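You operate a simulated robot arm through the tools that you are given. There is no shell and no other tool. Be economical: measure what you need, move in short steps, check, and stop when the job is done.

You run a simulated robot arm. Do the job below in one go: nothing can be reset, and whatever is moved stays where it is left.

JOB
Load cup 739, shut the analyser, switch it on and run one test.
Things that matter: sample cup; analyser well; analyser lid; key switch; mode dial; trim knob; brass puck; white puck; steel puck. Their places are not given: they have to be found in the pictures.

It is judged by the outcome, as a careful person would: the job done as asked, and still so three seconds after it is handed in. It fails if anything else is knocked over, pushed out of place, dropped, spilled or broken.

ROBOT AND FRAMES
A 7-joint arm with a two-finger parallel gripper, fixed in place. Base frame: the origin is at the foot of the arm, x ahead of it, y to its left, z up. Readings come in m, degrees, newtons and seconds.
With the tool pointing down near the work surface it reaches from about 0.22 to 0.74 m from the base axis. Its first joint turns from -166.0 to 166.0 degrees. Payload 1.57 kg.
Tool frame: the origin (TCP) lies between the finger pads and is the grasp point; the fingertips stand 0.03 m ahead of it; z points along the fingers, y is the line along which they close. The gripper opens to 0.11 m. The fingers are 0.024 m wide and 0.012 m thick; the gripper's body (0.048 by 0.112 m) begins 0.078 m behind the TCP.
Orientation is that of the tool frame in the base frame, as [roll, pitch, yaw] about the fixed x, y, z axes, in that order (R = Rz(yaw) Ry(pitch) Rx(roll)). With the fingers straight down and closing along the base's y, the tool's x points along the base's -x, its y along +y and its z along -z.

CONTROLS
- The arm moves only by the tool apply_moves. Its argument "targets" is text: rows parted by semicolons, each of 7 numbers parted by spaces: the shift along the base's x, y, z in units of 50 mm (1.0 is 50 mm), then the turn, a rotation vector about the base's x, y, z in units of 4 degrees (1.0 is 4 degrees), then the finger opening in m, from 0 to 0.11. In form: tx ty tz wx wy wz gripper; .... A call has 1 to 10 rows; each row shifts and turns the commanded pose from where the row before left it. A call with a number of a shift or a turn outside -1 to 1 is refused whole. A row lasts 0.2 s, in which the tool goes at most 0.05 m and 8.6 degrees; a call with a longer step from one row to the next is refused whole, and so is a gripper value outside its range. Where a pose cannot be reached the arm comes as near as it can. A force on the tool above 90 N (or 10 N above the force at the start of the call, whichever is more), or a blocked arm, ends the call early, and 0.2 s more pass. The fingers move at their own pace (about 0.045 m/s each) and stop on an object; they squeeze with about 26 N. The grip force told is the motor's: it shows also when the fingers shut on nothing. Time passes only in rows, and 0.2 s behind the last, so rows that do not move let the fingers close. The reply holds the time, the measured pose of the TCP, the force on the tool along the base axes, the opening and the grip force, in the units named above and with some noise.
- Cameras (640 x 400 px; columns grow to the right, rows downward): "scene" is fixed at [0.0589, -0.493, 1.684]; the picture's right is [0.68, -0.74, 0.00], its down [-0.38, -0.35, -0.85] and it looks along [0.63, 0.58, -0.52] (base axes); focal length 290 px, centre (320, 200). "wrist" rides on the gripper at [0.07, 0.016, -0.141] in the tool frame; the picture's right is [-0.23, 0.97, 0.00], its down [-0.85, -0.20, -0.48] and it looks along [-0.47, -0.11, 0.88] (tool axes); focal length 222 px, centre (320, 200).
- grab_frame(camera): a new picture of that camera. It takes no simulated time.
- lift_body(by): slides the trunk up (or, below 0, down) by that many m; the arm rides with it, the base frame stays. It gives what a move gives, with no picture.
- locate(camera, pixels): there is no depth. For up to 12 entries [column, row, z] of the newest picture of that camera ("zoom" is the newest enlarged one), the place [x, y] in the base frame at which the ray of that pixel passes the height z, good to about 0.002 m, but the place of the scene camera against the robot may be out by one fixed shift of up to 0.018 m in any direction. It takes no simulated time.
- zoom(camera, box): a new picture of the part [left, top, right, bottom] of that camera's present view, enlarged. It takes no simulated time.
- close_job(): hands the job in; it is judged then, once.

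Keep the steps short. Do not move on a guess: measure, check each grasp and each placing, and mend mistakes. In all there are 80 turns and 46 pictures (those below and enlarged ones count). Leave the gripper open and the arm clear of the work at the hand-in unless told otherwise, and finish with a single line.

The tools are called as name(argument=value, ...) on one line, values as JSON. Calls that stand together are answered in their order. apply_moves: Moves the arm, as the interface text tells. Its arguments: {"type":"object","properties":{"targets":{"type":"string"}},"required":["targets"]} The other tools are called the same way: lift_body (by) slides the trunk up or down; grab_frame (camera) takes a picture; locate (camera, pixels) gives the place at which the rays of pixels pass given heights; zoom (camera, box) takes an enlarged picture of a part of a camera's view; close_job () hands the job in.

At the start:

```text
time_s: 0.0
ee_pos: [0.3869, 0.1615, 1.4427]
orientation: [180.0, 0.1, 179.9]
force: [0.4, 0.4, -0.6]
grip_width: 0.11
grip_force: 0.1
trunk travel left (down, up): [-0.59, 0.0]
```

scene: 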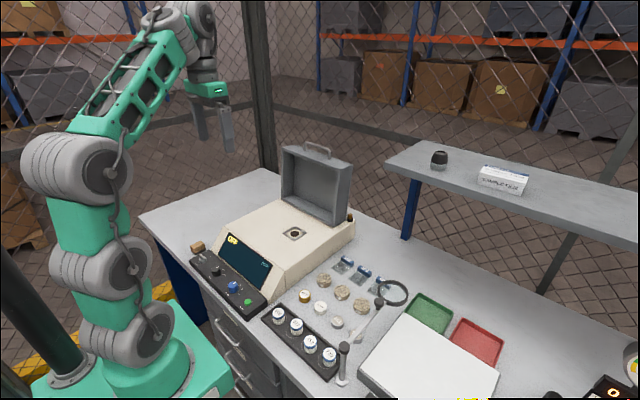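
wrist: 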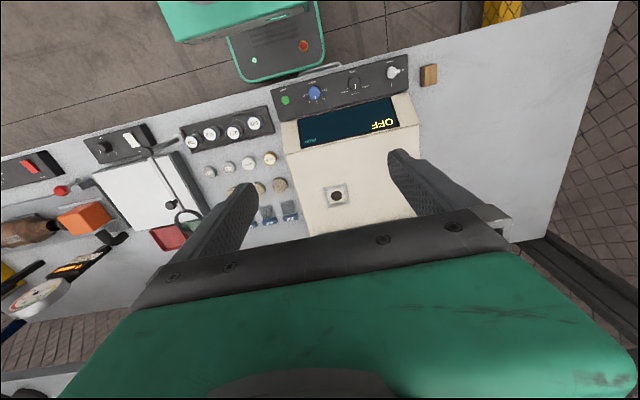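

I see the analyser (lid open), a control panel in front of it, and a rack with four cups. I'll zoom in to read the labels.

zoom(camera="wrist", box=[160, 90, 300, 178])

zoom(camera="wrist", box=[265, 50, 445, 162])

zoom(camera="scene", box=[180, 230, 380, 355])

```text
4.55 times, centred on (230, 134) of wrist
```

zoom: 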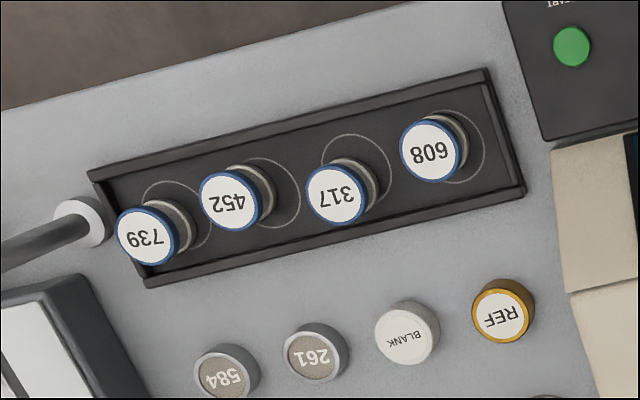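

```text
3.56 times, centred on (355, 106) of wrist
```

zoom: 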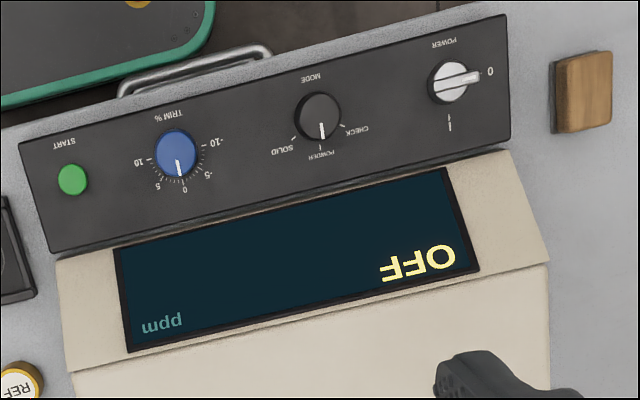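

```text
3.20 times, centred on (280, 292) of scene
```

zoom: 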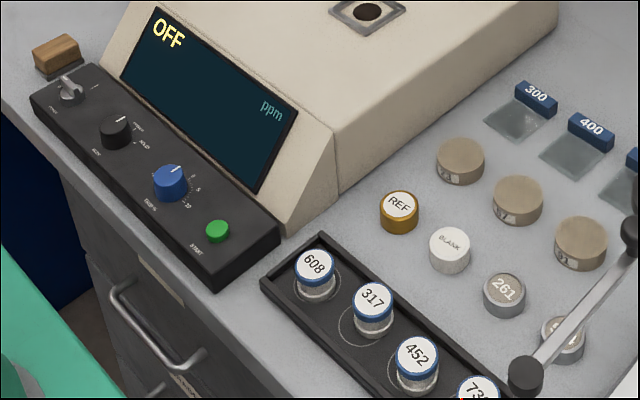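

Cup 739 is at the near end of the rack (wrist ≈(191,142)). The key is at 0, the start button is green, and the lid is hidden behind the gripper in the wrist view. I'll get rough positions from both cameras.

locate(camera="wrist", pixels=[[191.5, 141.7, 0.95], [191.5, 141.7, 0.93], [253.5, 122, 0.95], [392.9, 72.9, 0.95], [285.3, 100.4, 0.95], [336, 196, 1.0], [336, 196, 1.05], [302, 237, 1.0], [410, 95, 1.0], [283, 124, 0.9]])

locate(camera="scene", pixels=[[329.5, 353, 0.95], [329.5, 353, 0.93], [278, 312, 0.95], [242, 257, 0.95], [248, 302, 0.95], [294, 233, 1.0], [294, 233, 1.05]])

zoom(camera="scene", box=[230, 130, 380, 224])

zoom(camera="scene", box=[240, 290, 370, 371])

```text
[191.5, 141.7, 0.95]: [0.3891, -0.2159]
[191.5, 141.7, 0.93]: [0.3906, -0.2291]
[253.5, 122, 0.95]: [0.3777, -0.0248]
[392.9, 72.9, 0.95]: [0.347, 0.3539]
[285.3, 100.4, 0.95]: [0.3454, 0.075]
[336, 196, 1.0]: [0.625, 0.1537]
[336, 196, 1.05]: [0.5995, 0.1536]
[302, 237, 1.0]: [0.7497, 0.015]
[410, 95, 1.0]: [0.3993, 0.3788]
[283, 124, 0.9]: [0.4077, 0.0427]
```

```text
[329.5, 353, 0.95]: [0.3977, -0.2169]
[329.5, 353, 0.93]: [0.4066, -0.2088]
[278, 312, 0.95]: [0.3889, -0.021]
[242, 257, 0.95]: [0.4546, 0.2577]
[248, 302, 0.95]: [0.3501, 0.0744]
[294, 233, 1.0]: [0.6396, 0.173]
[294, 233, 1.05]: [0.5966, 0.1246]
```

```text
4.26 times, centred on (305, 177) of scene
```

zoom: 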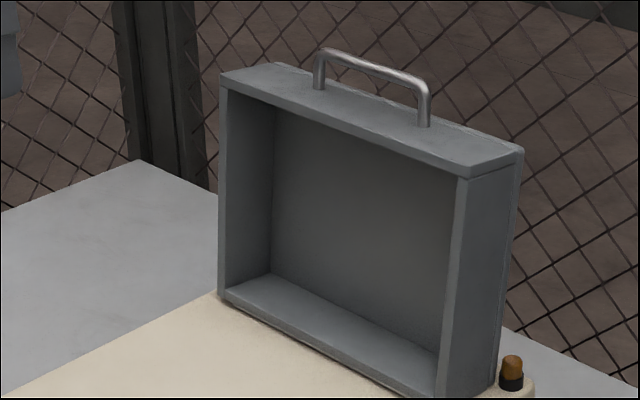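

```text
4.92 times, centred on (305, 330) of scene
```

zoom: 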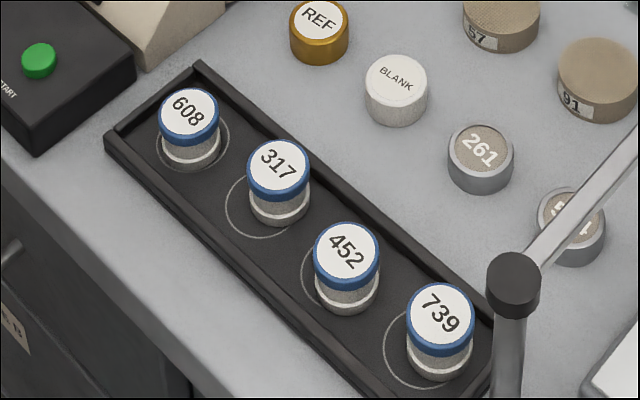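

The cups sit low, with tops at about z 0.945. A post with an arm stands close to 739. I'll lower the trunk and look from nearer.

lift_body(by=-0.2)

apply_moves(targets="-0.5 -1 0 0 0 0 0.11; -0.5 -1 0 0 0 0 0.11; 0 -1 0 0 0 0 0.11; 0 -1 0 0 0 0 0.11; 0 -1 0 0 0 0 0.11; 0 -1 0 0 0 0 0.11; 0 -0.8 0 0 0 0 0.11")

grab_frame(camera="wrist")

```text
time_s: 2.2
ee_pos: [0.3865, 0.1604, 1.2426]
orientation: [179.9, 0.1, -180.0]
force: [0.5, -0.4, 0.4]
grip_width: 0.1101
grip_force: 0.0
trunk travel left (down, up): [-0.39, 0.2]
```

```text
refused: row 1 steps farther than a row can; nothing moved
```

```text
38 pictures are left
```

wrist: 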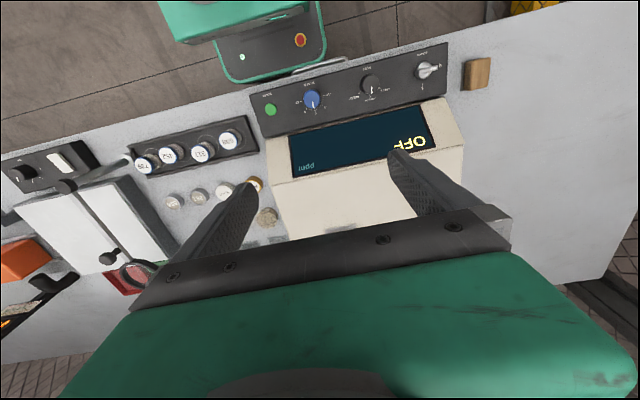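

The step was over the limit because the shifts add as a vector. I'll go again with smaller rows.

apply_moves(targets="-0.3 -0.9 0 0 0 0 0.11; -0.3 -0.9 0 0 0 0 0.11; -0.3 -0.9 0 0 0 0 0.11; 0 -1 0 0 0 0 0.11; 0 -1 0 0 0 0 0.11; 0 -1 0 0 0 0 0.11; 0 -0.8 0 0 0 0 0.11")

grab_frame(camera="wrist")

```text
time_s: 3.0
ee_pos: [0.347, 0.0252, 1.2427]
orientation: [179.8, 0.9, 178.8]
force: [14.2, 2.6, -19.0]
grip_width: 0.1102
grip_force: 0.1
trunk travel left (down, up): [-0.39, 0.2]
stopped in row 4: the force on the tool passed its limit (the readings are from after the stop); the commanded pose is now the measured one
```

```text
37 pictures are left
```

wrist: 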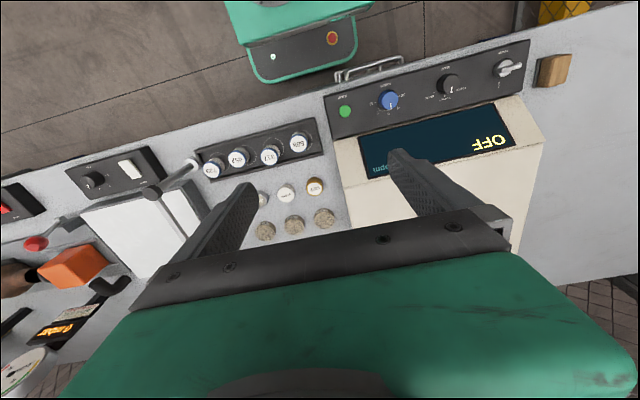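

The call stopped with a 14 to 19 N force. I'll check the scene for contact.

grab_frame(camera="scene")

```text
36 pictures are left
```

scene: 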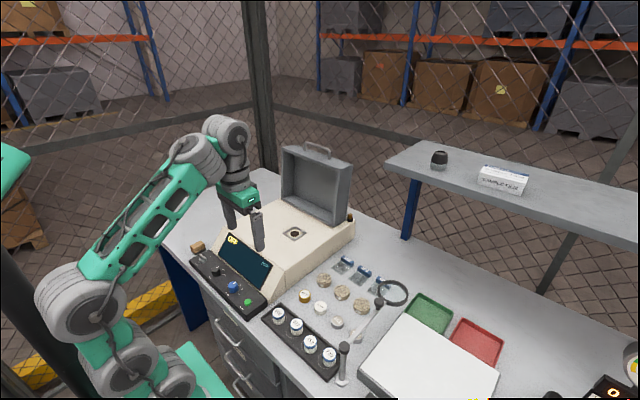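

Nothing appears to be touched. I'll read the state again with a still row and a small move.

apply_moves(targets="0 0 0 0 0 0 0.11; 0 -0.3 0 0 0 0 0.11; 0 -0.5 0 0 0 0 0.11; 0 -0.5 0 0 0 0 0.11")

```text
time_s: 3.6
ee_pos: [0.3469, 0.0133, 1.2415]
orientation: [179.9, 1.3, 178.1]
force: [16.2, 0.7, -22.4]
grip_width: 0.1099
grip_force: 0.0
trunk travel left (down, up): [-0.39, 0.2]
stopped in row 2: the force on the tool passed its limit (the readings are from after the stop); the commanded pose is now the measured one
```

zoom(camera="scene", box=[20, 100, 340, 300])

```text
2.00 times, centred on (180, 200) of scene
```

zoom: 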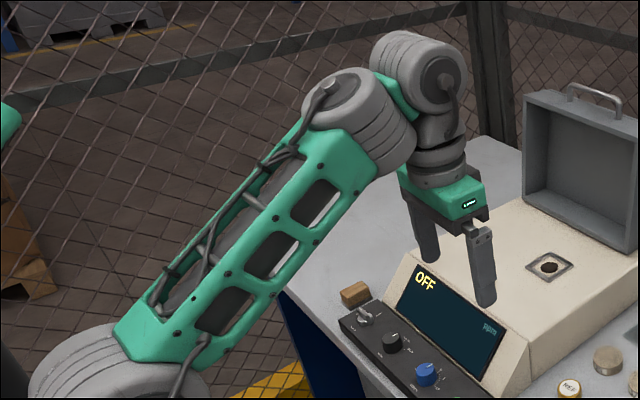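

The gripper body seems to be against the arm's own forearm, so it is folded too tightly. I'll back off to larger x and then go sideways.

apply_moves(targets="0.5 0 0 0 0 0 0.11; 0.6 0 0 0 0 0 0.11; 0.6 0 0 0 0 0 0.11; 0 0 0 0 0 0 0.11")

```text
time_s: 4.6
ee_pos: [0.4363, 0.0142, 1.2426]
orientation: [179.8, 1.7, 177.9]
force: [20.7, 7.0, -28.6]
grip_width: 0.1101
grip_force: 0.0
trunk travel left (down, up): [-0.39, 0.2]
stopped in row 4: the force on the tool passed its limit (the readings are from after the stop); the commanded pose is now the measured one
```

The force persists, so something else on the arm may be touching. I'll look at the arm's left side.

grab_frame(camera="scene")

apply_moves(targets="0 0 0 0 0 0 0.11")

```text
34 pictures are left
```

scene: 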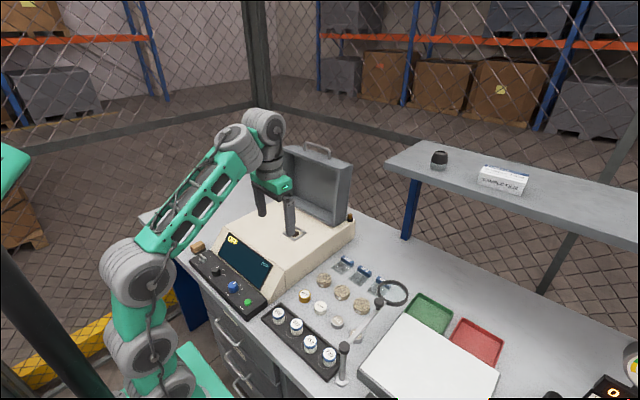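

```text
time_s: 5.0
ee_pos: [0.4349, 0.0141, 1.242]
orientation: [179.9, 1.7, 177.9]
force: [28.7, 12.5, -42.2]
grip_width: 0.1102
grip_force: 0.0
trunk travel left (down, up): [-0.39, 0.2]
```

The force grows even while still, as if a joint or link is blocked rather than the tool. I'll try backing the way I came (+y, up).

apply_moves(targets="0 0.5 0 0 0 0 0.11; 0 0.5 0 0 0 0 0.11; 0 0.5 0 0 0 0 0.11; 0 0 0 0 0 0 0.11")

```text
time_s: 6.0
ee_pos: [0.4348, 0.0889, 1.2431]
orientation: [179.9, 1.5, 177.9]
force: [0.4, -0.4, 0.4]
grip_width: 0.1099
grip_force: 0.0
trunk travel left (down, up): [-0.39, 0.2]
```

The force has gone. The yaw had been lagging as the arm swung to -y, which fits a wrist roll joint at its limit. I want the gripper turned clockwise for the cup anyway, so I'll turn it about z while going on.

apply_moves(targets="0 0 0 0 0 -1 0.11; 0 0 0 0 0 -1 0.11; 0 0 0 0 0 -1 0.11; 0 0 0 0 0 -1 0.11; 0 0 0 0 0 -1 0.11; 0 -0.5 0 0 0 -1 0.11; 0 -0.5 0 0 0 -1 0.11; 0 -0.5 0 0 0 -1 0.11; 0 -0.5 0 0 0 -1 0.11; 0 -0.5 0 0 0 -1 0.11")

```text
time_s: 8.2
ee_pos: [0.4337, -0.0362, 1.2433]
orientation: [179.8, 1.5, 137.9]
force: [-0.5, -0.1, -0.7]
grip_width: 0.1101
grip_force: 0.1
trunk travel left (down, up): [-0.39, 0.2]
```

That works: the force is nil. I'll keep turning to yaw ≈ 90 and go nearer the cup.

apply_moves(targets="-0.1 -0.3 0 0 0 -1 0.11; -0.1 -0.3 0 0 0 -1 0.11; -0.1 -0.3 0 0 0 -1 0.11; -0.1 -0.3 0 0 0 -1 0.11; -0.1 -0.3 0 0 0 -1 0.11; -0.1 -0.3 0 0 0 -1 0.11; -0.1 -0.1 0 0 0 -1 0.11; -0.1 -0.1 0 0 0 -1 0.11; 0 0 0 0 0 -1 0.11; 0 0 0 0 0 -1 0.11")

grab_frame(camera="wrist")

```text
time_s: 10.4
ee_pos: [0.3942, -0.1361, 1.243]
orientation: [180.0, 1.5, 97.8]
force: [-0.7, -0.5, 0.8]
grip_width: 0.1101
grip_force: 0.1
trunk travel left (down, up): [-0.39, 0.2]
```

```text
33 pictures are left
```

wrist: 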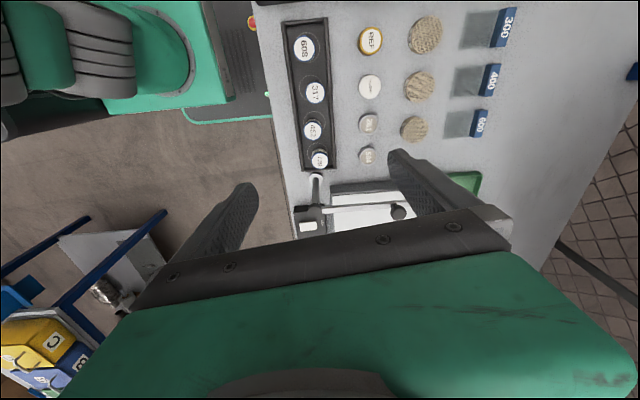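

zoom(camera="wrist", box=[270, 100, 430, 200])

locate(camera="wrist", pixels=[[320, 158, 0.945], [305, 48, 0.945], [317, 178, 0.96], [314, 205, 0.9], [370, 39, 0.93]])

```text
4.00 times, centred on (350, 150) of wrist
```

zoom: 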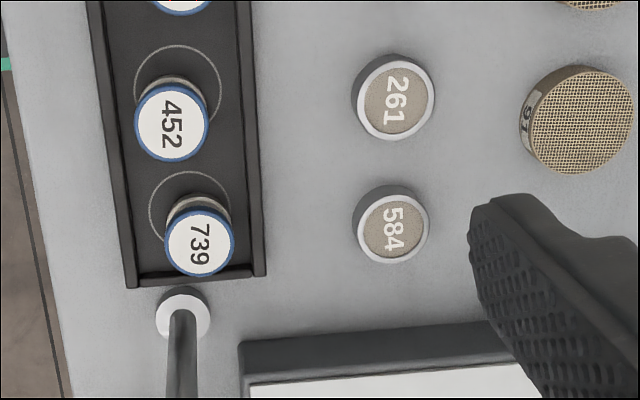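

```text
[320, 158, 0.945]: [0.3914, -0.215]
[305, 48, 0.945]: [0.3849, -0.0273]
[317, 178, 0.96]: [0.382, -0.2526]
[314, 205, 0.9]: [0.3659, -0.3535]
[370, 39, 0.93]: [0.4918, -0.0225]
```

Cup 739's top is around (0.391, -0.22), z≈0.94. The post stands 6 cm beyond it. I'll square the tool (yaw ≈ 92, tilt out), move over the cup and go down.

apply_moves(targets="0 -0.5 0 0.19 0 -0.75 0.11; 0 -0.5 0 0.19 0 -0.7 0.11; 0 -0.3 0 0 0 0 0.11")

lift_body(by=-0.15)

grab_frame(camera="wrist")

```text
time_s: 11.2
ee_pos: [0.3947, -0.2021, 1.2423]
orientation: [179.4, 0.0, 92.1]
force: [-0.9, -0.6, 0.4]
grip_width: 0.1105
grip_force: 0.2
trunk travel left (down, up): [-0.39, 0.2]
```

```text
time_s: 13.0
ee_pos: [0.3941, -0.2017, 1.0921]
orientation: [179.6, 0.0, 92.2]
force: [-0.3, -0.7, 0.8]
grip_width: 0.1102
grip_force: 0.1
trunk travel left (down, up): [-0.24, 0.35]
```

```text
31 pictures are left
```

wrist: 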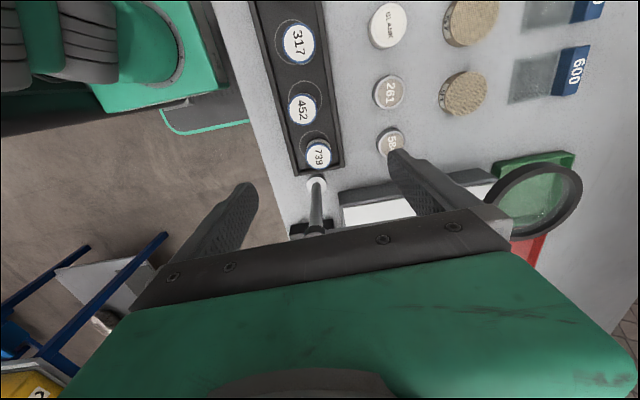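

zoom(camera="wrist", box=[270, 130, 370, 192])

locate(camera="wrist", pixels=[[318, 154, 0.94], [318, 154, 0.93], [317, 180, 0.9], [315, 229, 1.0], [315, 229, 1.03], [535, 200, 1.0], [485, 197, 1.0], [300, 42, 0.94]])

zoom(camera="scene", box=[240, 230, 440, 355])

```text
6.40 times, centred on (320, 161) of wrist
```

zoom: 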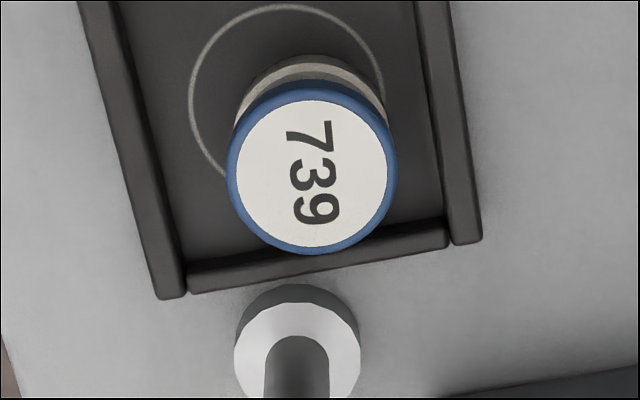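

```text
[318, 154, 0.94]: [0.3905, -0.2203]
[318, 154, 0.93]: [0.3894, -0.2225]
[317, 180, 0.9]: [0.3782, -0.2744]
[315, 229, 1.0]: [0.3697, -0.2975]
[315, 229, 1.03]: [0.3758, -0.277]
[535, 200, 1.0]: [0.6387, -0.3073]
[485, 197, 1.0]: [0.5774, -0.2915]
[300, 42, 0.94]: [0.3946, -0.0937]
```

```text
3.20 times, centred on (340, 292) of scene
```

zoom: 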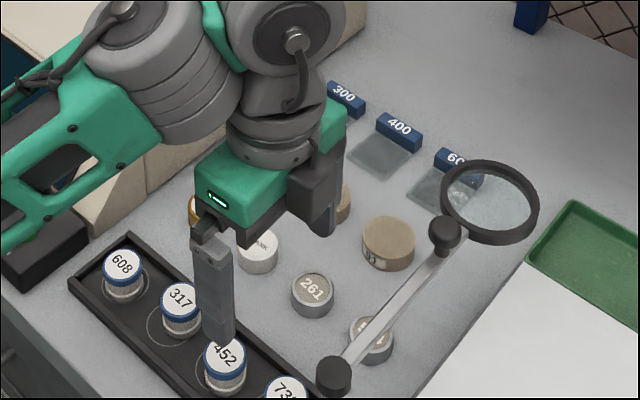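

The cup centre is about (0.391, -0.222), 36 mm across, top ≈0.94. The swing arm's post is at (0.378, -0.274), so there is about 2 cm clearance. I'll move over the cup and go down partly, with the fingers at 0.06.

apply_moves(targets="-0.06 -0.35 0 0 0 0 0.062; 0 0 -0.8 0 0 0 0.062; 0 0 -0.8 0 0 0 0.062; 0 0 -0.4 0 0 0 0.062; 0 0 0 0 0 0 0.062")

grab_frame(camera="wrist")

zoom(camera="scene", box=[240, 255, 400, 355])

```text
time_s: 14.2
ee_pos: [0.3909, -0.2181, 0.991]
orientation: [179.7, 0.0, 92.1]
force: [0.9, 0.0, 0.9]
grip_width: 0.0622
grip_force: 0.1
trunk travel left (down, up): [-0.24, 0.35]
```

```text
28 pictures are left
```

wrist: 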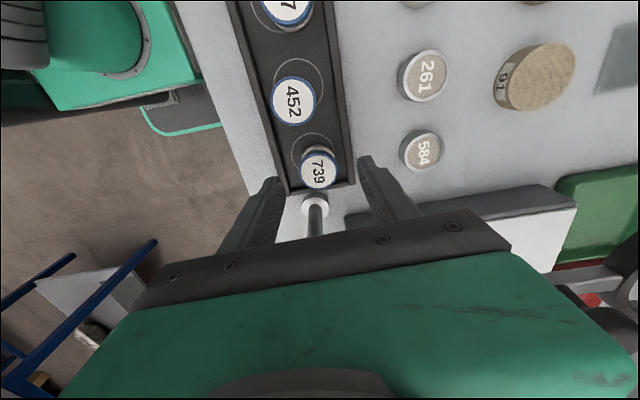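

```text
4.00 times, centred on (320, 305) of scene
```

zoom: 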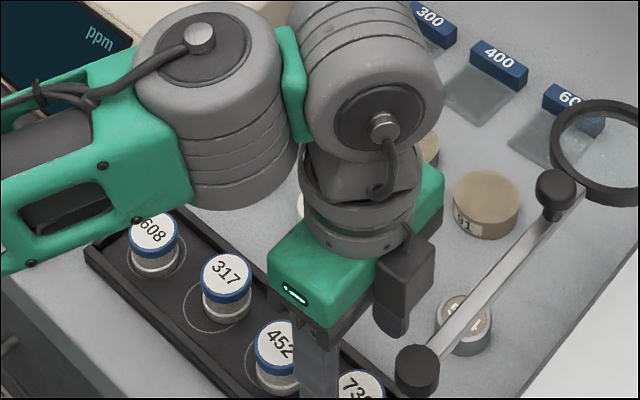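

locate(camera="wrist", pixels=[[319.5, 170, 0.94], [319.5, 170, 0.945], [315, 205, 0.9], [293, 99, 0.94]])

```text
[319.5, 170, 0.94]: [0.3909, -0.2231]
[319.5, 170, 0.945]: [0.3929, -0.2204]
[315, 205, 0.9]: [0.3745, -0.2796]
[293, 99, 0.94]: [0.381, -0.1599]
```

The cup is confirmed at (0.391, -0.223). I'll go down to z 0.948 and close.

apply_moves(targets="0 -0.04 -0.45 0 0 0 0.056; 0 0 -0.41 0 0 0 0.054; 0 0 0 0 0 0 0.02; 0 0 0 0 0 0 0.02; 0 0 0 0 0 0 0.02")

```text
time_s: 14.8
ee_pos: [0.3945, -0.2237, 0.968]
orientation: [177.1, 1.9, 92.4]
force: [-0.8, -0.2, 19.6]
grip_width: 0.0359
grip_force: 3.9
trunk travel left (down, up): [-0.24, 0.35]
stopped in row 3: the force on the tool passed its limit (the readings are from after the stop); the commanded pose is now the measured one
```

The descent stopped high (z 0.968) with a slight tilt, so something blocked it. Looking.

grab_frame(camera="wrist")

zoom(camera="scene", box=[240, 255, 400, 355])

```text
26 pictures are left
```

wrist: 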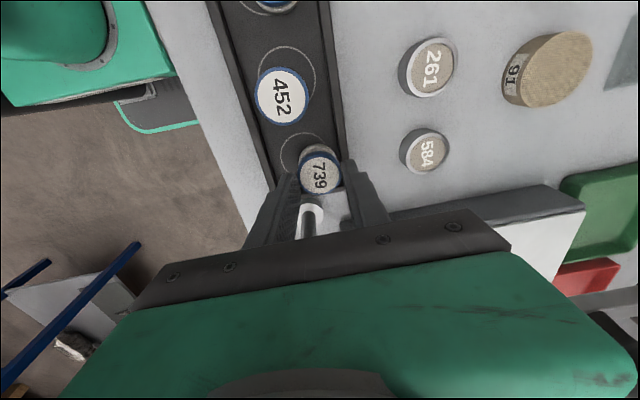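

```text
4.00 times, centred on (320, 305) of scene
```

zoom: 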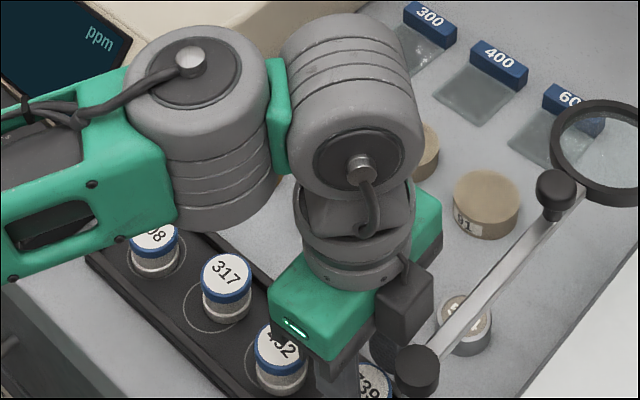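

The cup is just at the fingertips, and the low forearm has probably hit the analyser or panel. I'll open, rise, then check the whole scene.

apply_moves(targets="0 0 0.02 0 0 0 0.05; 0 0 0.1 0 0 0 0.06; 0 0 0.4 0 0 0 0.062; 0 0 0.5 0 0 0 0.062; 0 0 0.5 0 0 0 0.062")

grab_frame(camera="scene")

```text
time_s: 16.0
ee_pos: [0.3954, -0.223, 1.0406]
orientation: [177.6, 1.5, 92.5]
force: [-0.3, -0.4, -0.2]
grip_width: 0.0621
grip_force: 0.1
trunk travel left (down, up): [-0.24, 0.35]
```

```text
24 pictures are left
```

scene: 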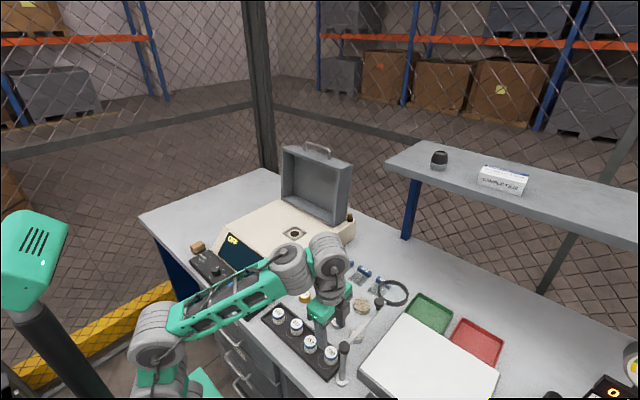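

The forearm lies low over the control panel. I'll raise the trunk 0.3 so the arm reaches down from above, and correct the tilt at the same time.

lift_body(by=0.3)

apply_moves(targets="0 0 -0.9 0.3 0 0 0.062; 0 0 -0.9 0.3 0 0 0.062; 0 0 -0.9 0 0.35 0 0.062; 0 0 -0.9 0 0 0 0.062; 0 0 -0.9 0 0 0 0.062; 0 0 0 0 0 0 0.062")

zoom(camera="scene", box=[180, 230, 380, 355])

grab_frame(camera="wrist")

```text
time_s: 19.0
ee_pos: [0.3953, -0.2232, 1.3414]
orientation: [177.5, 1.7, 92.5]
force: [0.4, -0.5, 0.3]
grip_width: 0.0621
grip_force: 0.1
trunk travel left (down, up): [-0.54, 0.05]
```

```text
time_s: 20.4
ee_pos: [0.3952, -0.2245, 1.1142]
orientation: [178.5, -0.8, 92.4]
force: [0.7, -0.7, -0.1]
grip_width: 0.0619
grip_force: 0.1
trunk travel left (down, up): [-0.54, 0.05]
```

```text
3.20 times, centred on (280, 292) of scene
```

zoom: 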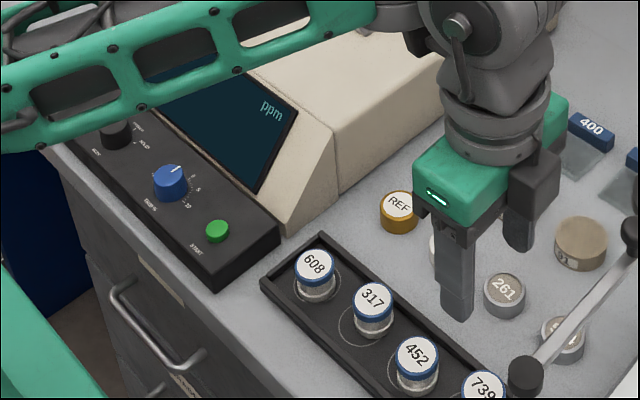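

```text
22 pictures are left
```

wrist: 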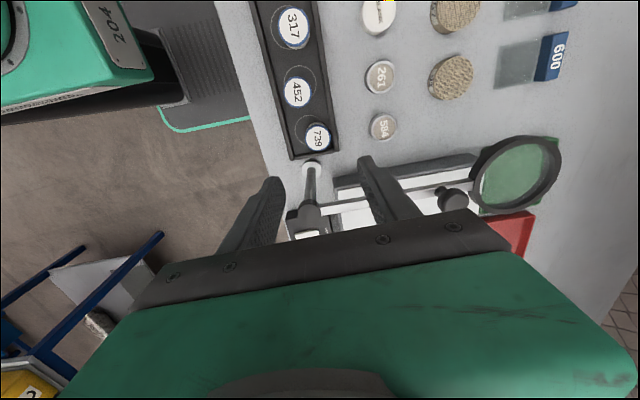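

The panel knobs and buttons look unchanged. I'll measure the cup again.

locate(camera="wrist", pixels=[[318, 137, 0.94], [297, 92, 0.94], [312, 168, 0.9]])

apply_moves(targets="0 0 0 -0.21 0.36 0 0.062; 0 0 0 0 0 0 0.062")

```text
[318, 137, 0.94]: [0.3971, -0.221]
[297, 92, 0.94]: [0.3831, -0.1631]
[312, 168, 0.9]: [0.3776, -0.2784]
```

```text
time_s: 21.0
ee_pos: [0.396, -0.223, 1.1141]
orientation: [-179.8, 0.0, 92.3]
force: [0.5, 0.7, 0.0]
grip_width: 0.0618
grip_force: 0.1
trunk travel left (down, up): [-0.54, 0.05]
```

Cup at (0.396, -0.222), and the TCP is over it. Going down in steps with the fingers open at 0.058.

apply_moves(targets="0 0.04 -0.8 0 0 0 0.058; 0 0 -0.8 0 0 0 0.058; 0 0 -0.8 0 0 0 0.056; 0 0 -0.5 0 0 0 0.056; 0 0 -0.42 0 0 0 0.056; 0 0 0 0 0 0 0.056")

```text
time_s: 22.4
ee_pos: [0.4265, -0.2596, 1.046]
orientation: [-177.5, 0.8, 92.4]
force: [0.7, 1.5, 1.5]
grip_width: 0.0548
grip_force: 0.0
out of reach, approached as far as the arm can: row 1, 2, 3, 4, 5
trunk travel left (down, up): [-0.54, 0.05]
```

The arm went out of reach with the trunk this high, and the tool strayed towards the post. I'll retrace upwards.

apply_moves(targets="0 0 0.5 0 0 0 0.058; 0 0 0.8 0 0 0 0.058; 0 0 0.8 0 0 0 0.058; 0 0 0.8 0 0 0 0.058; 0 0 0.42 0 0 0 0.058; 0 0 0 0 0 0 0.058")

grab_frame(camera="wrist")

```text
time_s: 23.8
ee_pos: [0.4304, -0.2444, 1.1891]
orientation: [-179.6, -0.1, 92.4]
force: [0.2, -0.5, 0.2]
grip_width: 0.0579
grip_force: 0.0
trunk travel left (down, up): [-0.54, 0.05]
```

```text
21 pictures are left
```

wrist: 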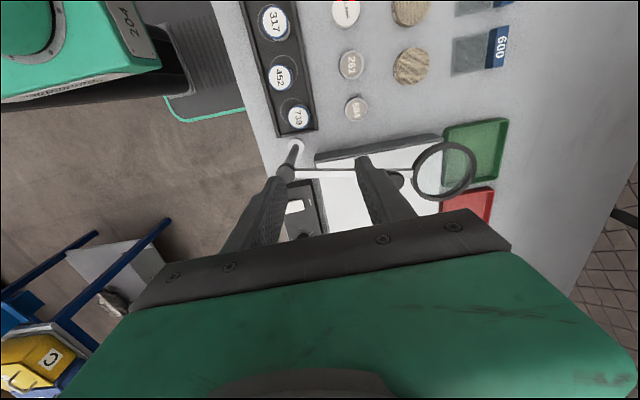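

I'll move back over the cup at this height, then lower the trunk by 0.2 (a middle height).

apply_moves(targets="-0.35 0.25 0 0 0 0 0.058; -0.34 0.25 0 0 0 0 0.058; 0 0 0.2 0 0 0 0.058; 0 0 0 0 0 0 0.058")

lift_body(by=-0.2)

grab_frame(camera="wrist")

```text
time_s: 24.8
ee_pos: [0.3942, -0.2211, 1.1989]
orientation: [-179.7, -0.1, 92.4]
force: [0.0, 0.4, 0.5]
grip_width: 0.0579
grip_force: 0.1
trunk travel left (down, up): [-0.54, 0.05]
```

```text
time_s: 27.0
ee_pos: [0.3945, -0.2201, 0.9997]
orientation: [-179.7, 0.0, 92.3]
force: [0.0, 0.0, -0.3]
grip_width: 0.0582
grip_force: 0.1
trunk travel left (down, up): [-0.34, 0.25]
```

```text
20 pictures are left
```

wrist: 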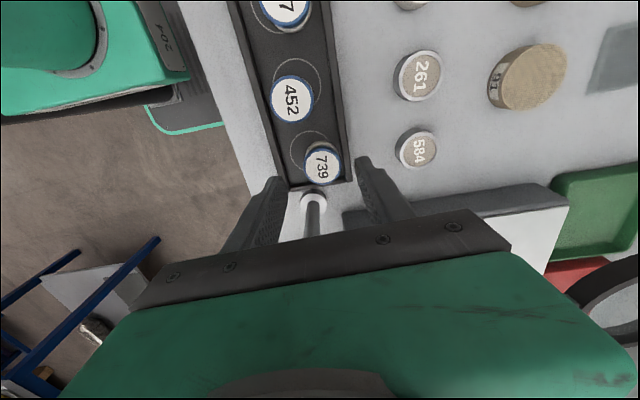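

locate(camera="wrist", pixels=[[323, 166, 0.94], [313, 199, 0.9]])

apply_moves(targets="0.04 -0.02 -0.3 0 0 0 0.058; 0 0 -0.3 0 0 0 0.058; 0 0 -0.3 0 0 0 0.058; 0 0 -0.14 0 0 0 0.058; 0 0 0 0 0 0 0.058")

```text
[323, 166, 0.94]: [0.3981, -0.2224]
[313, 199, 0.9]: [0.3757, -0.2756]
```

```text
time_s: 28.2
ee_pos: [0.3971, -0.2203, 0.947]
orientation: [-179.6, -0.1, 92.3]
force: [0.2, -0.5, -0.8]
grip_width: 0.0582
grip_force: 0.1
trunk travel left (down, up): [-0.34, 0.25]
```

Reached z 0.947 with no force. Now closing, then a small lift.

apply_moves(targets="0 0 0 0 0 0 0.02; 0 0 0 0 0 0 0.02; 0 0 0 0 0 0 0.02; 0 0 0 0 0 0 0.02")

apply_moves(targets="0 0 0.3 0 0 0 0.02; 0 0 0.6 0 0 0 0.02; 0 0 0.8 0 0 0 0.02; 0 0 0.8 0 0 0 0.02")

grab_frame(camera="wrist")

```text
time_s: 29.2
ee_pos: [0.3966, -0.2201, 0.947]
orientation: [-179.8, -0.1, 92.3]
force: [0.1, 0.3, 0.5]
grip_width: 0.0346
grip_force: 26.1
trunk travel left (down, up): [-0.34, 0.25]
```

```text
time_s: 30.2
ee_pos: [0.3914, -0.2215, 1.0724]
orientation: [-179.6, -0.1, 91.9]
force: [-0.6, 0.5, 0.7]
grip_width: 0.0346
grip_force: 26.0
trunk travel left (down, up): [-0.34, 0.25]
```

```text
19 pictures are left
```

wrist: 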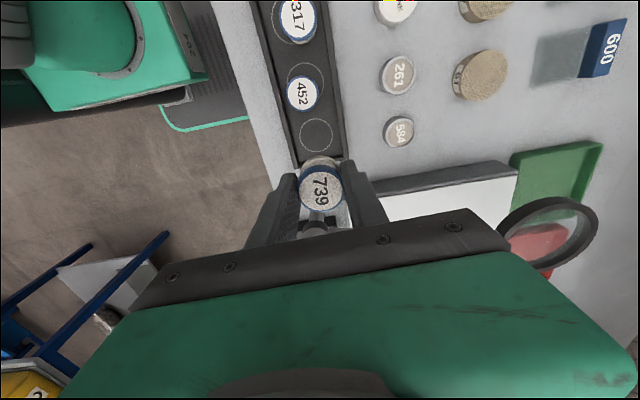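

Cup 739 is held and upright, at a width of 34.6 mm. I'll raise the trunk 0.15, then go towards the analyser, turning back to yaw ~150.

lift_body(by=0.12)

apply_moves(targets="0.2 0.64 0 0 0 1 0.02; 0.2 0.64 0 0 0 1 0.02; 0.2 0.64 0 0 0 1 0.02; 0.2 0.64 0 0 0 1 0.02; 0.2 0.64 0 0 0 1 0.02; 0.2 0.64 0 0 0 1 0.02; 0.2 0.64 0 0 0 1 0.02; 0.2 0.64 0 0 0 1 0.02; 0.2 0.64 0 0 0 1 0.02; 0.2 0.64 0 0 0 1 0.02")

apply_moves(targets="0.2 0.2 0 0 0 1 0.02; 0.2 0.2 0 0 0 1 0.02; 0.2 0.2 0 0 0 1 0.02; 0.1 0.2 0 0 0 1 0.02; 0 0.2 0 0 0 1 0.02; 0 0 0 0 0 1 0.02; 0 0 0 0 0 1 0.02; 0 0 0 0 0 0 0.02")

grab_frame(camera="wrist")

```text
time_s: 31.7
ee_pos: [0.397, -0.2218, 1.1913]
orientation: [-179.8, -0.1, 92.3]
force: [-0.4, -0.3, 0.1]
grip_width: 0.0347
grip_force: 25.9
trunk travel left (down, up): [-0.46, 0.13]
```

```text
time_s: 33.9
ee_pos: [0.4984, 0.1005, 1.1923]
orientation: [-179.6, 0.0, 132.4]
force: [-0.9, 0.2, -0.4]
grip_width: 0.0346
grip_force: 26.2
trunk travel left (down, up): [-0.46, 0.13]
```

```text
time_s: 35.7
ee_pos: [0.5309, 0.1494, 1.1928]
orientation: [-179.8, -0.1, 160.4]
force: [-0.1, 0.7, 0.2]
grip_width: 0.0348
grip_force: 25.7
trunk travel left (down, up): [-0.46, 0.13]
```

```text
18 pictures are left
```

wrist: 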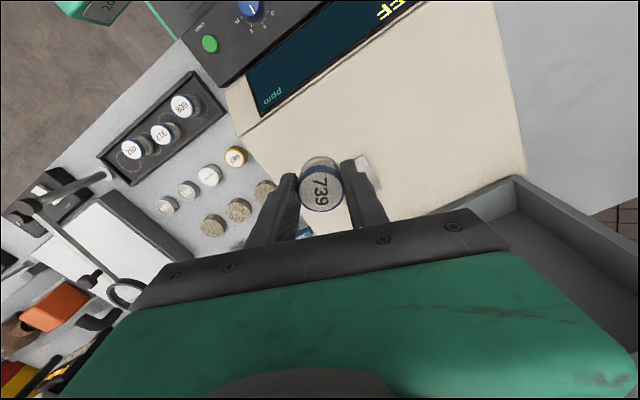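

The well is half hidden by the right finger. From the first two views it comes out near (0.619, 0.154), z≈1.01. I'll shift aside to see it clearly.

apply_moves(targets="0.2 -0.6 0 0 0 0 0.02; 0.2 -0.6 0 0 0 0 0.02; 0 0 0 0 0 0 0.02")

zoom(camera="wrist", box=[280, 90, 480, 215])

```text
time_s: 36.5
ee_pos: [0.5518, 0.0875, 1.1923]
orientation: [-179.6, -0.1, 160.5]
force: [0.4, 0.2, -0.1]
grip_width: 0.0344
grip_force: 26.1
trunk travel left (down, up): [-0.46, 0.13]
```

```text
3.20 times, centred on (380, 152) of wrist
```

zoom: 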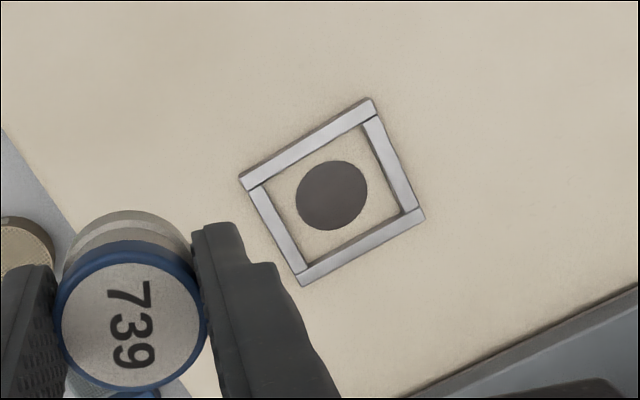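

The well is a raised square frame with a dark disc in it. I'll measure the disc centre, the frame corners and the lid edge.

locate(camera="zoom", pixels=[[332, 195, 1.01], [332, 195, 1.0], [332, 195, 1.02], [240, 180, 1.01], [370, 100, 1.01], [424, 216, 1.01], [302, 285, 1.01], [400, 398, 1.01], [638, 287, 1.01], [297, 195, 1.01], [368, 195, 1.01]])

zoom(camera="scene", box=[220, 130, 380, 280])

```text
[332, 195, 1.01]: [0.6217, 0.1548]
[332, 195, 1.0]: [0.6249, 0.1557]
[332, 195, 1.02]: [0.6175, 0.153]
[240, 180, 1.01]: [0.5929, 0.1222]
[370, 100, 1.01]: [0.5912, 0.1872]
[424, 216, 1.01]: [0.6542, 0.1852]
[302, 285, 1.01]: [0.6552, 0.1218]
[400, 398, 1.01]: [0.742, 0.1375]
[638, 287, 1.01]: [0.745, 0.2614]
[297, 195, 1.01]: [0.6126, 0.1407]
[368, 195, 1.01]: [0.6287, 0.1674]
```

```text
2.67 times, centred on (300, 205) of scene
```

zoom: 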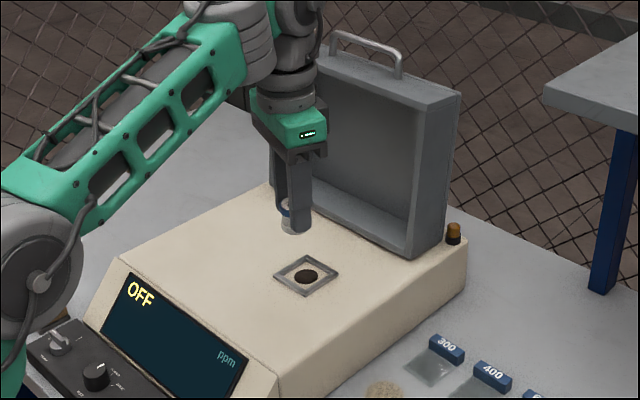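

The disc centre is ~(0.622, 0.1545), with the frame 63 mm outer and the lid front edge at x 0.742. I'll move over it and come down to about 2 cm above.

apply_moves(targets="0.46 0.45 0 0 0 0 0.02; 0.46 0.45 0 0 0 0 0.02; 0.44 0.45 0 0 0 0 0.02; 0 0 -0.7 0 0 0 0.02; 0 0 -0.7 0 0 0 0.02; 0 0 -0.7 0 0 0 0.02; 0 0 0 0 0 0 0.02")

grab_frame(camera="wrist")

```text
time_s: 38.1
ee_pos: [0.6103, 0.1527, 1.0862]
orientation: [-179.7, -0.1, 160.4]
force: [0.1, 1.0, -1.2]
grip_width: 0.0347
grip_force: 26.1
out of reach, approached as far as the arm can: row 3
trunk travel left (down, up): [-0.46, 0.13]
```

```text
15 pictures are left
```

wrist: 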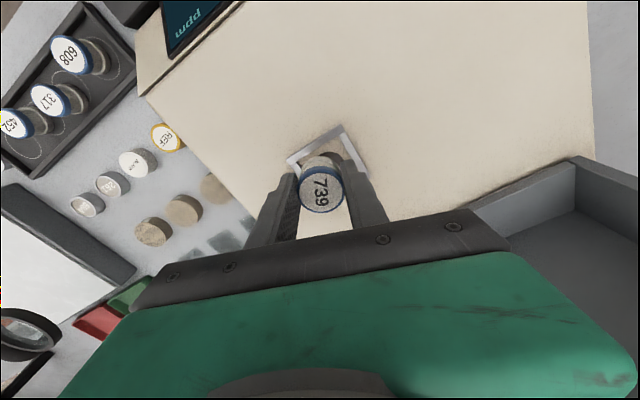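

apply_moves(targets="0.2 0.04 -0.2 0 0 0 0.02; 0 0 0 0 0 0 0.02")

zoom(camera="wrist", box=[250, 110, 410, 210])

locate(camera="zoom", pixels=[[283, 300, 1.071], [283, 300, 1.066], [150, 230, 1.01], [380, 80, 1.01], [460, 260, 1.01]])

```text
time_s: 38.7
ee_pos: [0.6204, 0.1548, 1.0757]
orientation: [-179.7, -0.1, 160.3]
force: [1.1, 0.1, -0.6]
grip_width: 0.0344
grip_force: 25.7
trunk travel left (down, up): [-0.46, 0.13]
```

```text
4.00 times, centred on (330, 160) of wrist
```

zoom: 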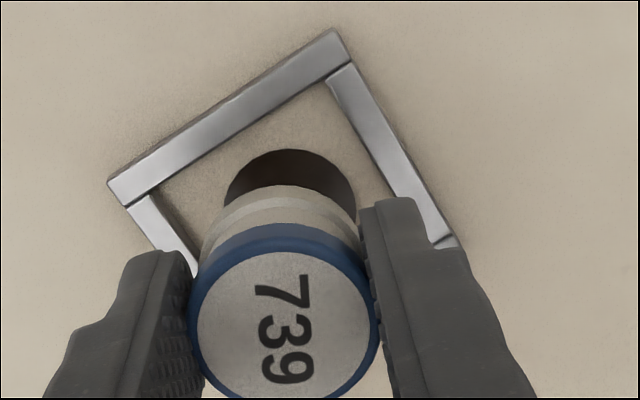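

```text
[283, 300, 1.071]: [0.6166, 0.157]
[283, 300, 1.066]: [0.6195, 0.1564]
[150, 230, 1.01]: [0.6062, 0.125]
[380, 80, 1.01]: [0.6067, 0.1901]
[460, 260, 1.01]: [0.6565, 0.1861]
```

locate(camera="zoom", pixels=[[287, 328, 1.069], [108, 183, 1.01], [335, 30, 1.01], [108, 183, 1.0], [335, 30, 1.0], [292, 196, 1.01], [227, 196, 1.01], [356, 196, 1.01], [292, 150, 1.01], [292, 150, 1.0]])

```text
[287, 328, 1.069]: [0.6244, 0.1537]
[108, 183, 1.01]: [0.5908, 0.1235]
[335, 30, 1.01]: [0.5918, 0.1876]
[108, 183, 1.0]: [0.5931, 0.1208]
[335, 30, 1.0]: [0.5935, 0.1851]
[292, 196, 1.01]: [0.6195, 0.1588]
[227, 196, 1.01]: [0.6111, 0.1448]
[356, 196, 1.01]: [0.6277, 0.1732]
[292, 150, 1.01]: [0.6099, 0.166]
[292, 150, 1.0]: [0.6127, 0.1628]
```

The cup top is at (0.624, 0.154) and the well centre at (0.624, 0.155), so it is aligned. I'll lower gently in steps, watching the force.

apply_moves(targets="0 0.02 -0.2 0 0 0 0.02; 0 0 -0.16 0 0 0 0.02; 0 0 0 0 0 0 0.02")

apply_moves(targets="0 0 -0.06 0 0 0 0.02; 0 0 -0.04 0 0 0 0.02; 0 0 0 0 0 0 0.02")

apply_moves(targets="0 0 -0.06 0 0 0 0.02; 0 0 0 0 0 0 0.02")

```text
time_s: 39.5
ee_pos: [0.6212, 0.1565, 1.0575]
orientation: [-179.8, -0.1, 160.3]
force: [-0.4, -0.1, -0.3]
grip_width: 0.0346
grip_force: 26.0
trunk travel left (down, up): [-0.46, 0.13]
```

```text
time_s: 40.3
ee_pos: [0.6197, 0.1579, 1.0514]
orientation: [-179.8, -0.1, 160.3]
force: [-0.4, -0.3, -0.6]
grip_width: 0.0346
grip_force: 26.5
trunk travel left (down, up): [-0.46, 0.13]
```

```text
time_s: 40.9
ee_pos: [0.6191, 0.1571, 1.0497]
orientation: [-179.6, -0.1, 160.3]
force: [0.2, -0.5, -0.8]
grip_width: 0.035
grip_force: 26.2
trunk travel left (down, up): [-0.46, 0.13]
```

apply_moves(targets="0.05 -0.04 -0.04 0 0 0 0.02; 0 0 0 0 0 0 0.02")

apply_moves(targets="0 0 -0.06 0 0 0 0.02; 0 0 0 0 0 0 0.02")

zoom(camera="wrist", box=[250, 110, 410, 210])

```text
time_s: 41.5
ee_pos: [0.6229, 0.1548, 1.0457]
orientation: [-179.7, -0.1, 160.4]
force: [0.7, -0.3, -1.0]
grip_width: 0.0347
grip_force: 26.0
trunk travel left (down, up): [-0.46, 0.13]
```

```text
time_s: 42.1
ee_pos: [0.6227, 0.1545, 1.046]
orientation: [-179.7, -0.1, 160.4]
force: [-0.4, 0.5, -0.9]
grip_width: 0.0346
grip_force: 25.7
trunk travel left (down, up): [-0.46, 0.13]
```

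```text
4.00 times, centred on (330, 160) of wrist
```

zoom: 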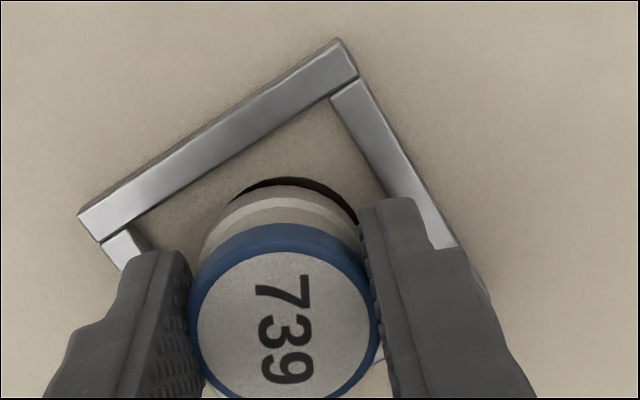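

apply_moves(targets="0 0.02 -0.06 0 0 0 0.02; 0 0 0 0 0 0 0.02; 0 0 0 0 0 0 0.02")

apply_moves(targets="0 0 -0.06 0 0 0 0.02; 0 0 0 0 0 0 0.02; 0 0 0 0 0 0 0.02")

```text
time_s: 42.9
ee_pos: [0.6215, 0.155, 1.0425]
orientation: [-179.7, 0.0, 160.3]
force: [0.6, 0.5, -0.3]
grip_width: 0.0344
grip_force: 26.4
trunk travel left (down, up): [-0.46, 0.13]
```

```text
time_s: 43.7
ee_pos: [0.6225, 0.156, 1.0399]
orientation: [-179.7, 0.0, 160.3]
force: [2.1, 0.8, 8.6]
grip_width: 0.0347
grip_force: 26.4
trunk travel left (down, up): [-0.46, 0.13]
```

Contact at z 1.040 (8.6 N up). I'll check whether it is the cup on the floor or the fingertips on the frame.

zoom(camera="wrist", box=[250, 110, 410, 210])

zoom(camera="scene", box=[254, 200, 334, 250])

```text
4.00 times, centred on (330, 160) of wrist
```

zoom: 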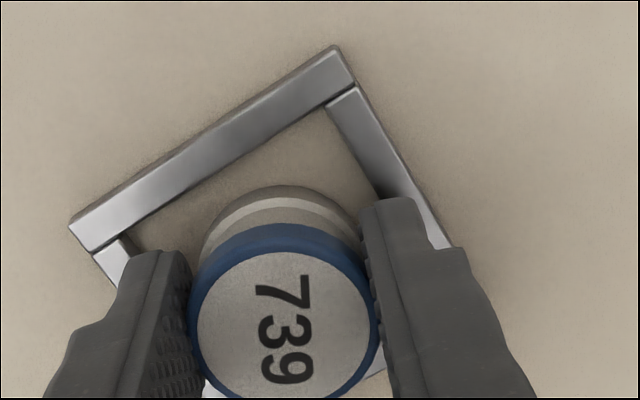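

```text
8.00 times, centred on (294, 225) of scene
```

zoom: 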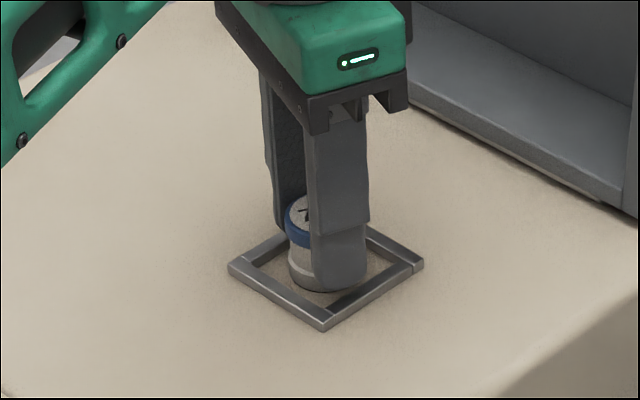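

The cup stands on the disc inside the frame. I'll open a little, rise, then open more.

apply_moves(targets="0 0 0 0 0 0 0.042; 0 0 0 0 0 0 0.042; 0 0 0.2 0 0 0 0.044; 0 0 0.5 0 0 0 0.05; 0 0 0.8 0 0 0 0.06; 0 0 0.3 0 0 0 0.06; 0 0 0 0 0 0 0.06")

grab_frame(camera="scene")

```text
time_s: 45.3
ee_pos: [0.6222, 0.1564, 1.1286]
orientation: [-179.7, -0.2, 160.3]
force: [0.5, -0.2, -0.7]
grip_width: 0.0599
grip_force: 0.1
trunk travel left (down, up): [-0.46, 0.13]
```

```text
10 pictures are left
```

scene: 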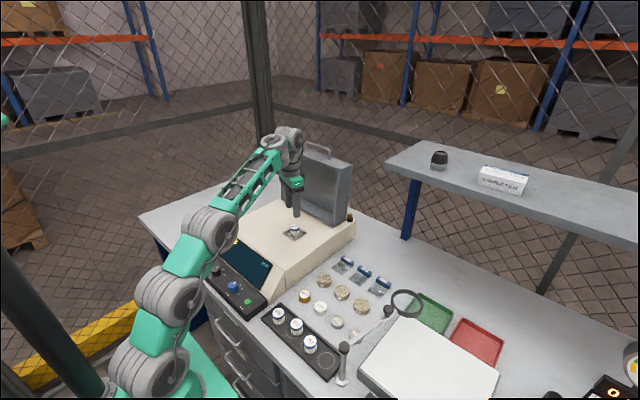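

The cup stands in the well. I also see the magnifier arm has been swung a little (knob (378,302)→(388,310)), so I must push it back later. First the lid: handle bar ≈(0.77, 0.155, 1.29). I'll raise the trunk, back off, turn to yaw 90 and tilt the fingers forward 45° to grip the bar.

apply_moves(targets="-0.5 0 0.2 0 0 -1 0.06; -0.5 0 0.2 0 0 -1 0.06; -0.5 0 0.2 0 0 -1 0.06; -0.5 0 0.2 0 0 -1 0.06; -0.2 0 0 0 0 -1 0.06; -0.2 0 0 0 0 -1 0.06; 0 0 0 0 0 -1 0.06; 0 0 0 0 0 -1 0.06; 0 0 0 0 0 -1 0.06; 0 0 0 0 0 -1 0.06")

lift_body(by=0.13)

apply_moves(targets="0 0 0 0 0 -1 0.06; 0 0 0 0 0 -1 0.06; 0 0 0 0 0 -1 0.06; 0 0 0 0 0 -1 0.06; 0 0 0 0 0 -1 0.06; 0 0 0 0 0 -1 0.06; 0 0 0 0 0 -1 0.06; 0 0 0 0 0 -0.58 0.06")

apply_moves(targets="0 0 0 0 -1 0 0.06; 0 0 0 0 -1 0 0.06; 0 0 0 0 -1 0 0.06; 0 0 0 0 -1 0 0.06; 0 0 0 0 -1 0 0.06; 0 0 0 0 -1 0 0.06; 0 0 0 0 -1 0 0.06; 0 0 0 0 -1 0 0.06; 0 0 0 0 -1 0 0.06; 0 0 0 0 -1 0 0.06")

```text
time_s: 47.5
ee_pos: [0.5028, 0.1553, 1.1686]
orientation: [-179.8, -0.1, 120.3]
force: [-1.1, -0.2, 0.4]
grip_width: 0.0603
grip_force: 0.0
trunk travel left (down, up): [-0.46, 0.13]
```

```text
time_s: 49.1
ee_pos: [0.5024, 0.1552, 1.2978]
orientation: [-179.7, -0.1, 120.4]
force: [0.3, 0.1, -0.4]
grip_width: 0.0601
grip_force: 0.0
trunk travel left (down, up): [-0.59, 0.0]
```

```text
time_s: 50.9
ee_pos: [0.5031, 0.1572, 1.2978]
orientation: [-179.7, -0.1, 90.0]
force: [0.8, -0.5, 0.6]
grip_width: 0.0599
grip_force: 0.1
trunk travel left (down, up): [-0.59, 0.0]
```

```text
time_s: 53.1
ee_pos: [0.4462, 0.0983, 1.4013]
orientation: [140.9, -0.2, 90.3]
force: [-0.4, 0.5, -0.3]
grip_width: 0.06
grip_force: 0.0
out of reach, approached as far as the arm can: row 6, 7, 8, 9, 10
trunk travel left (down, up): [-0.59, 0.0]
```

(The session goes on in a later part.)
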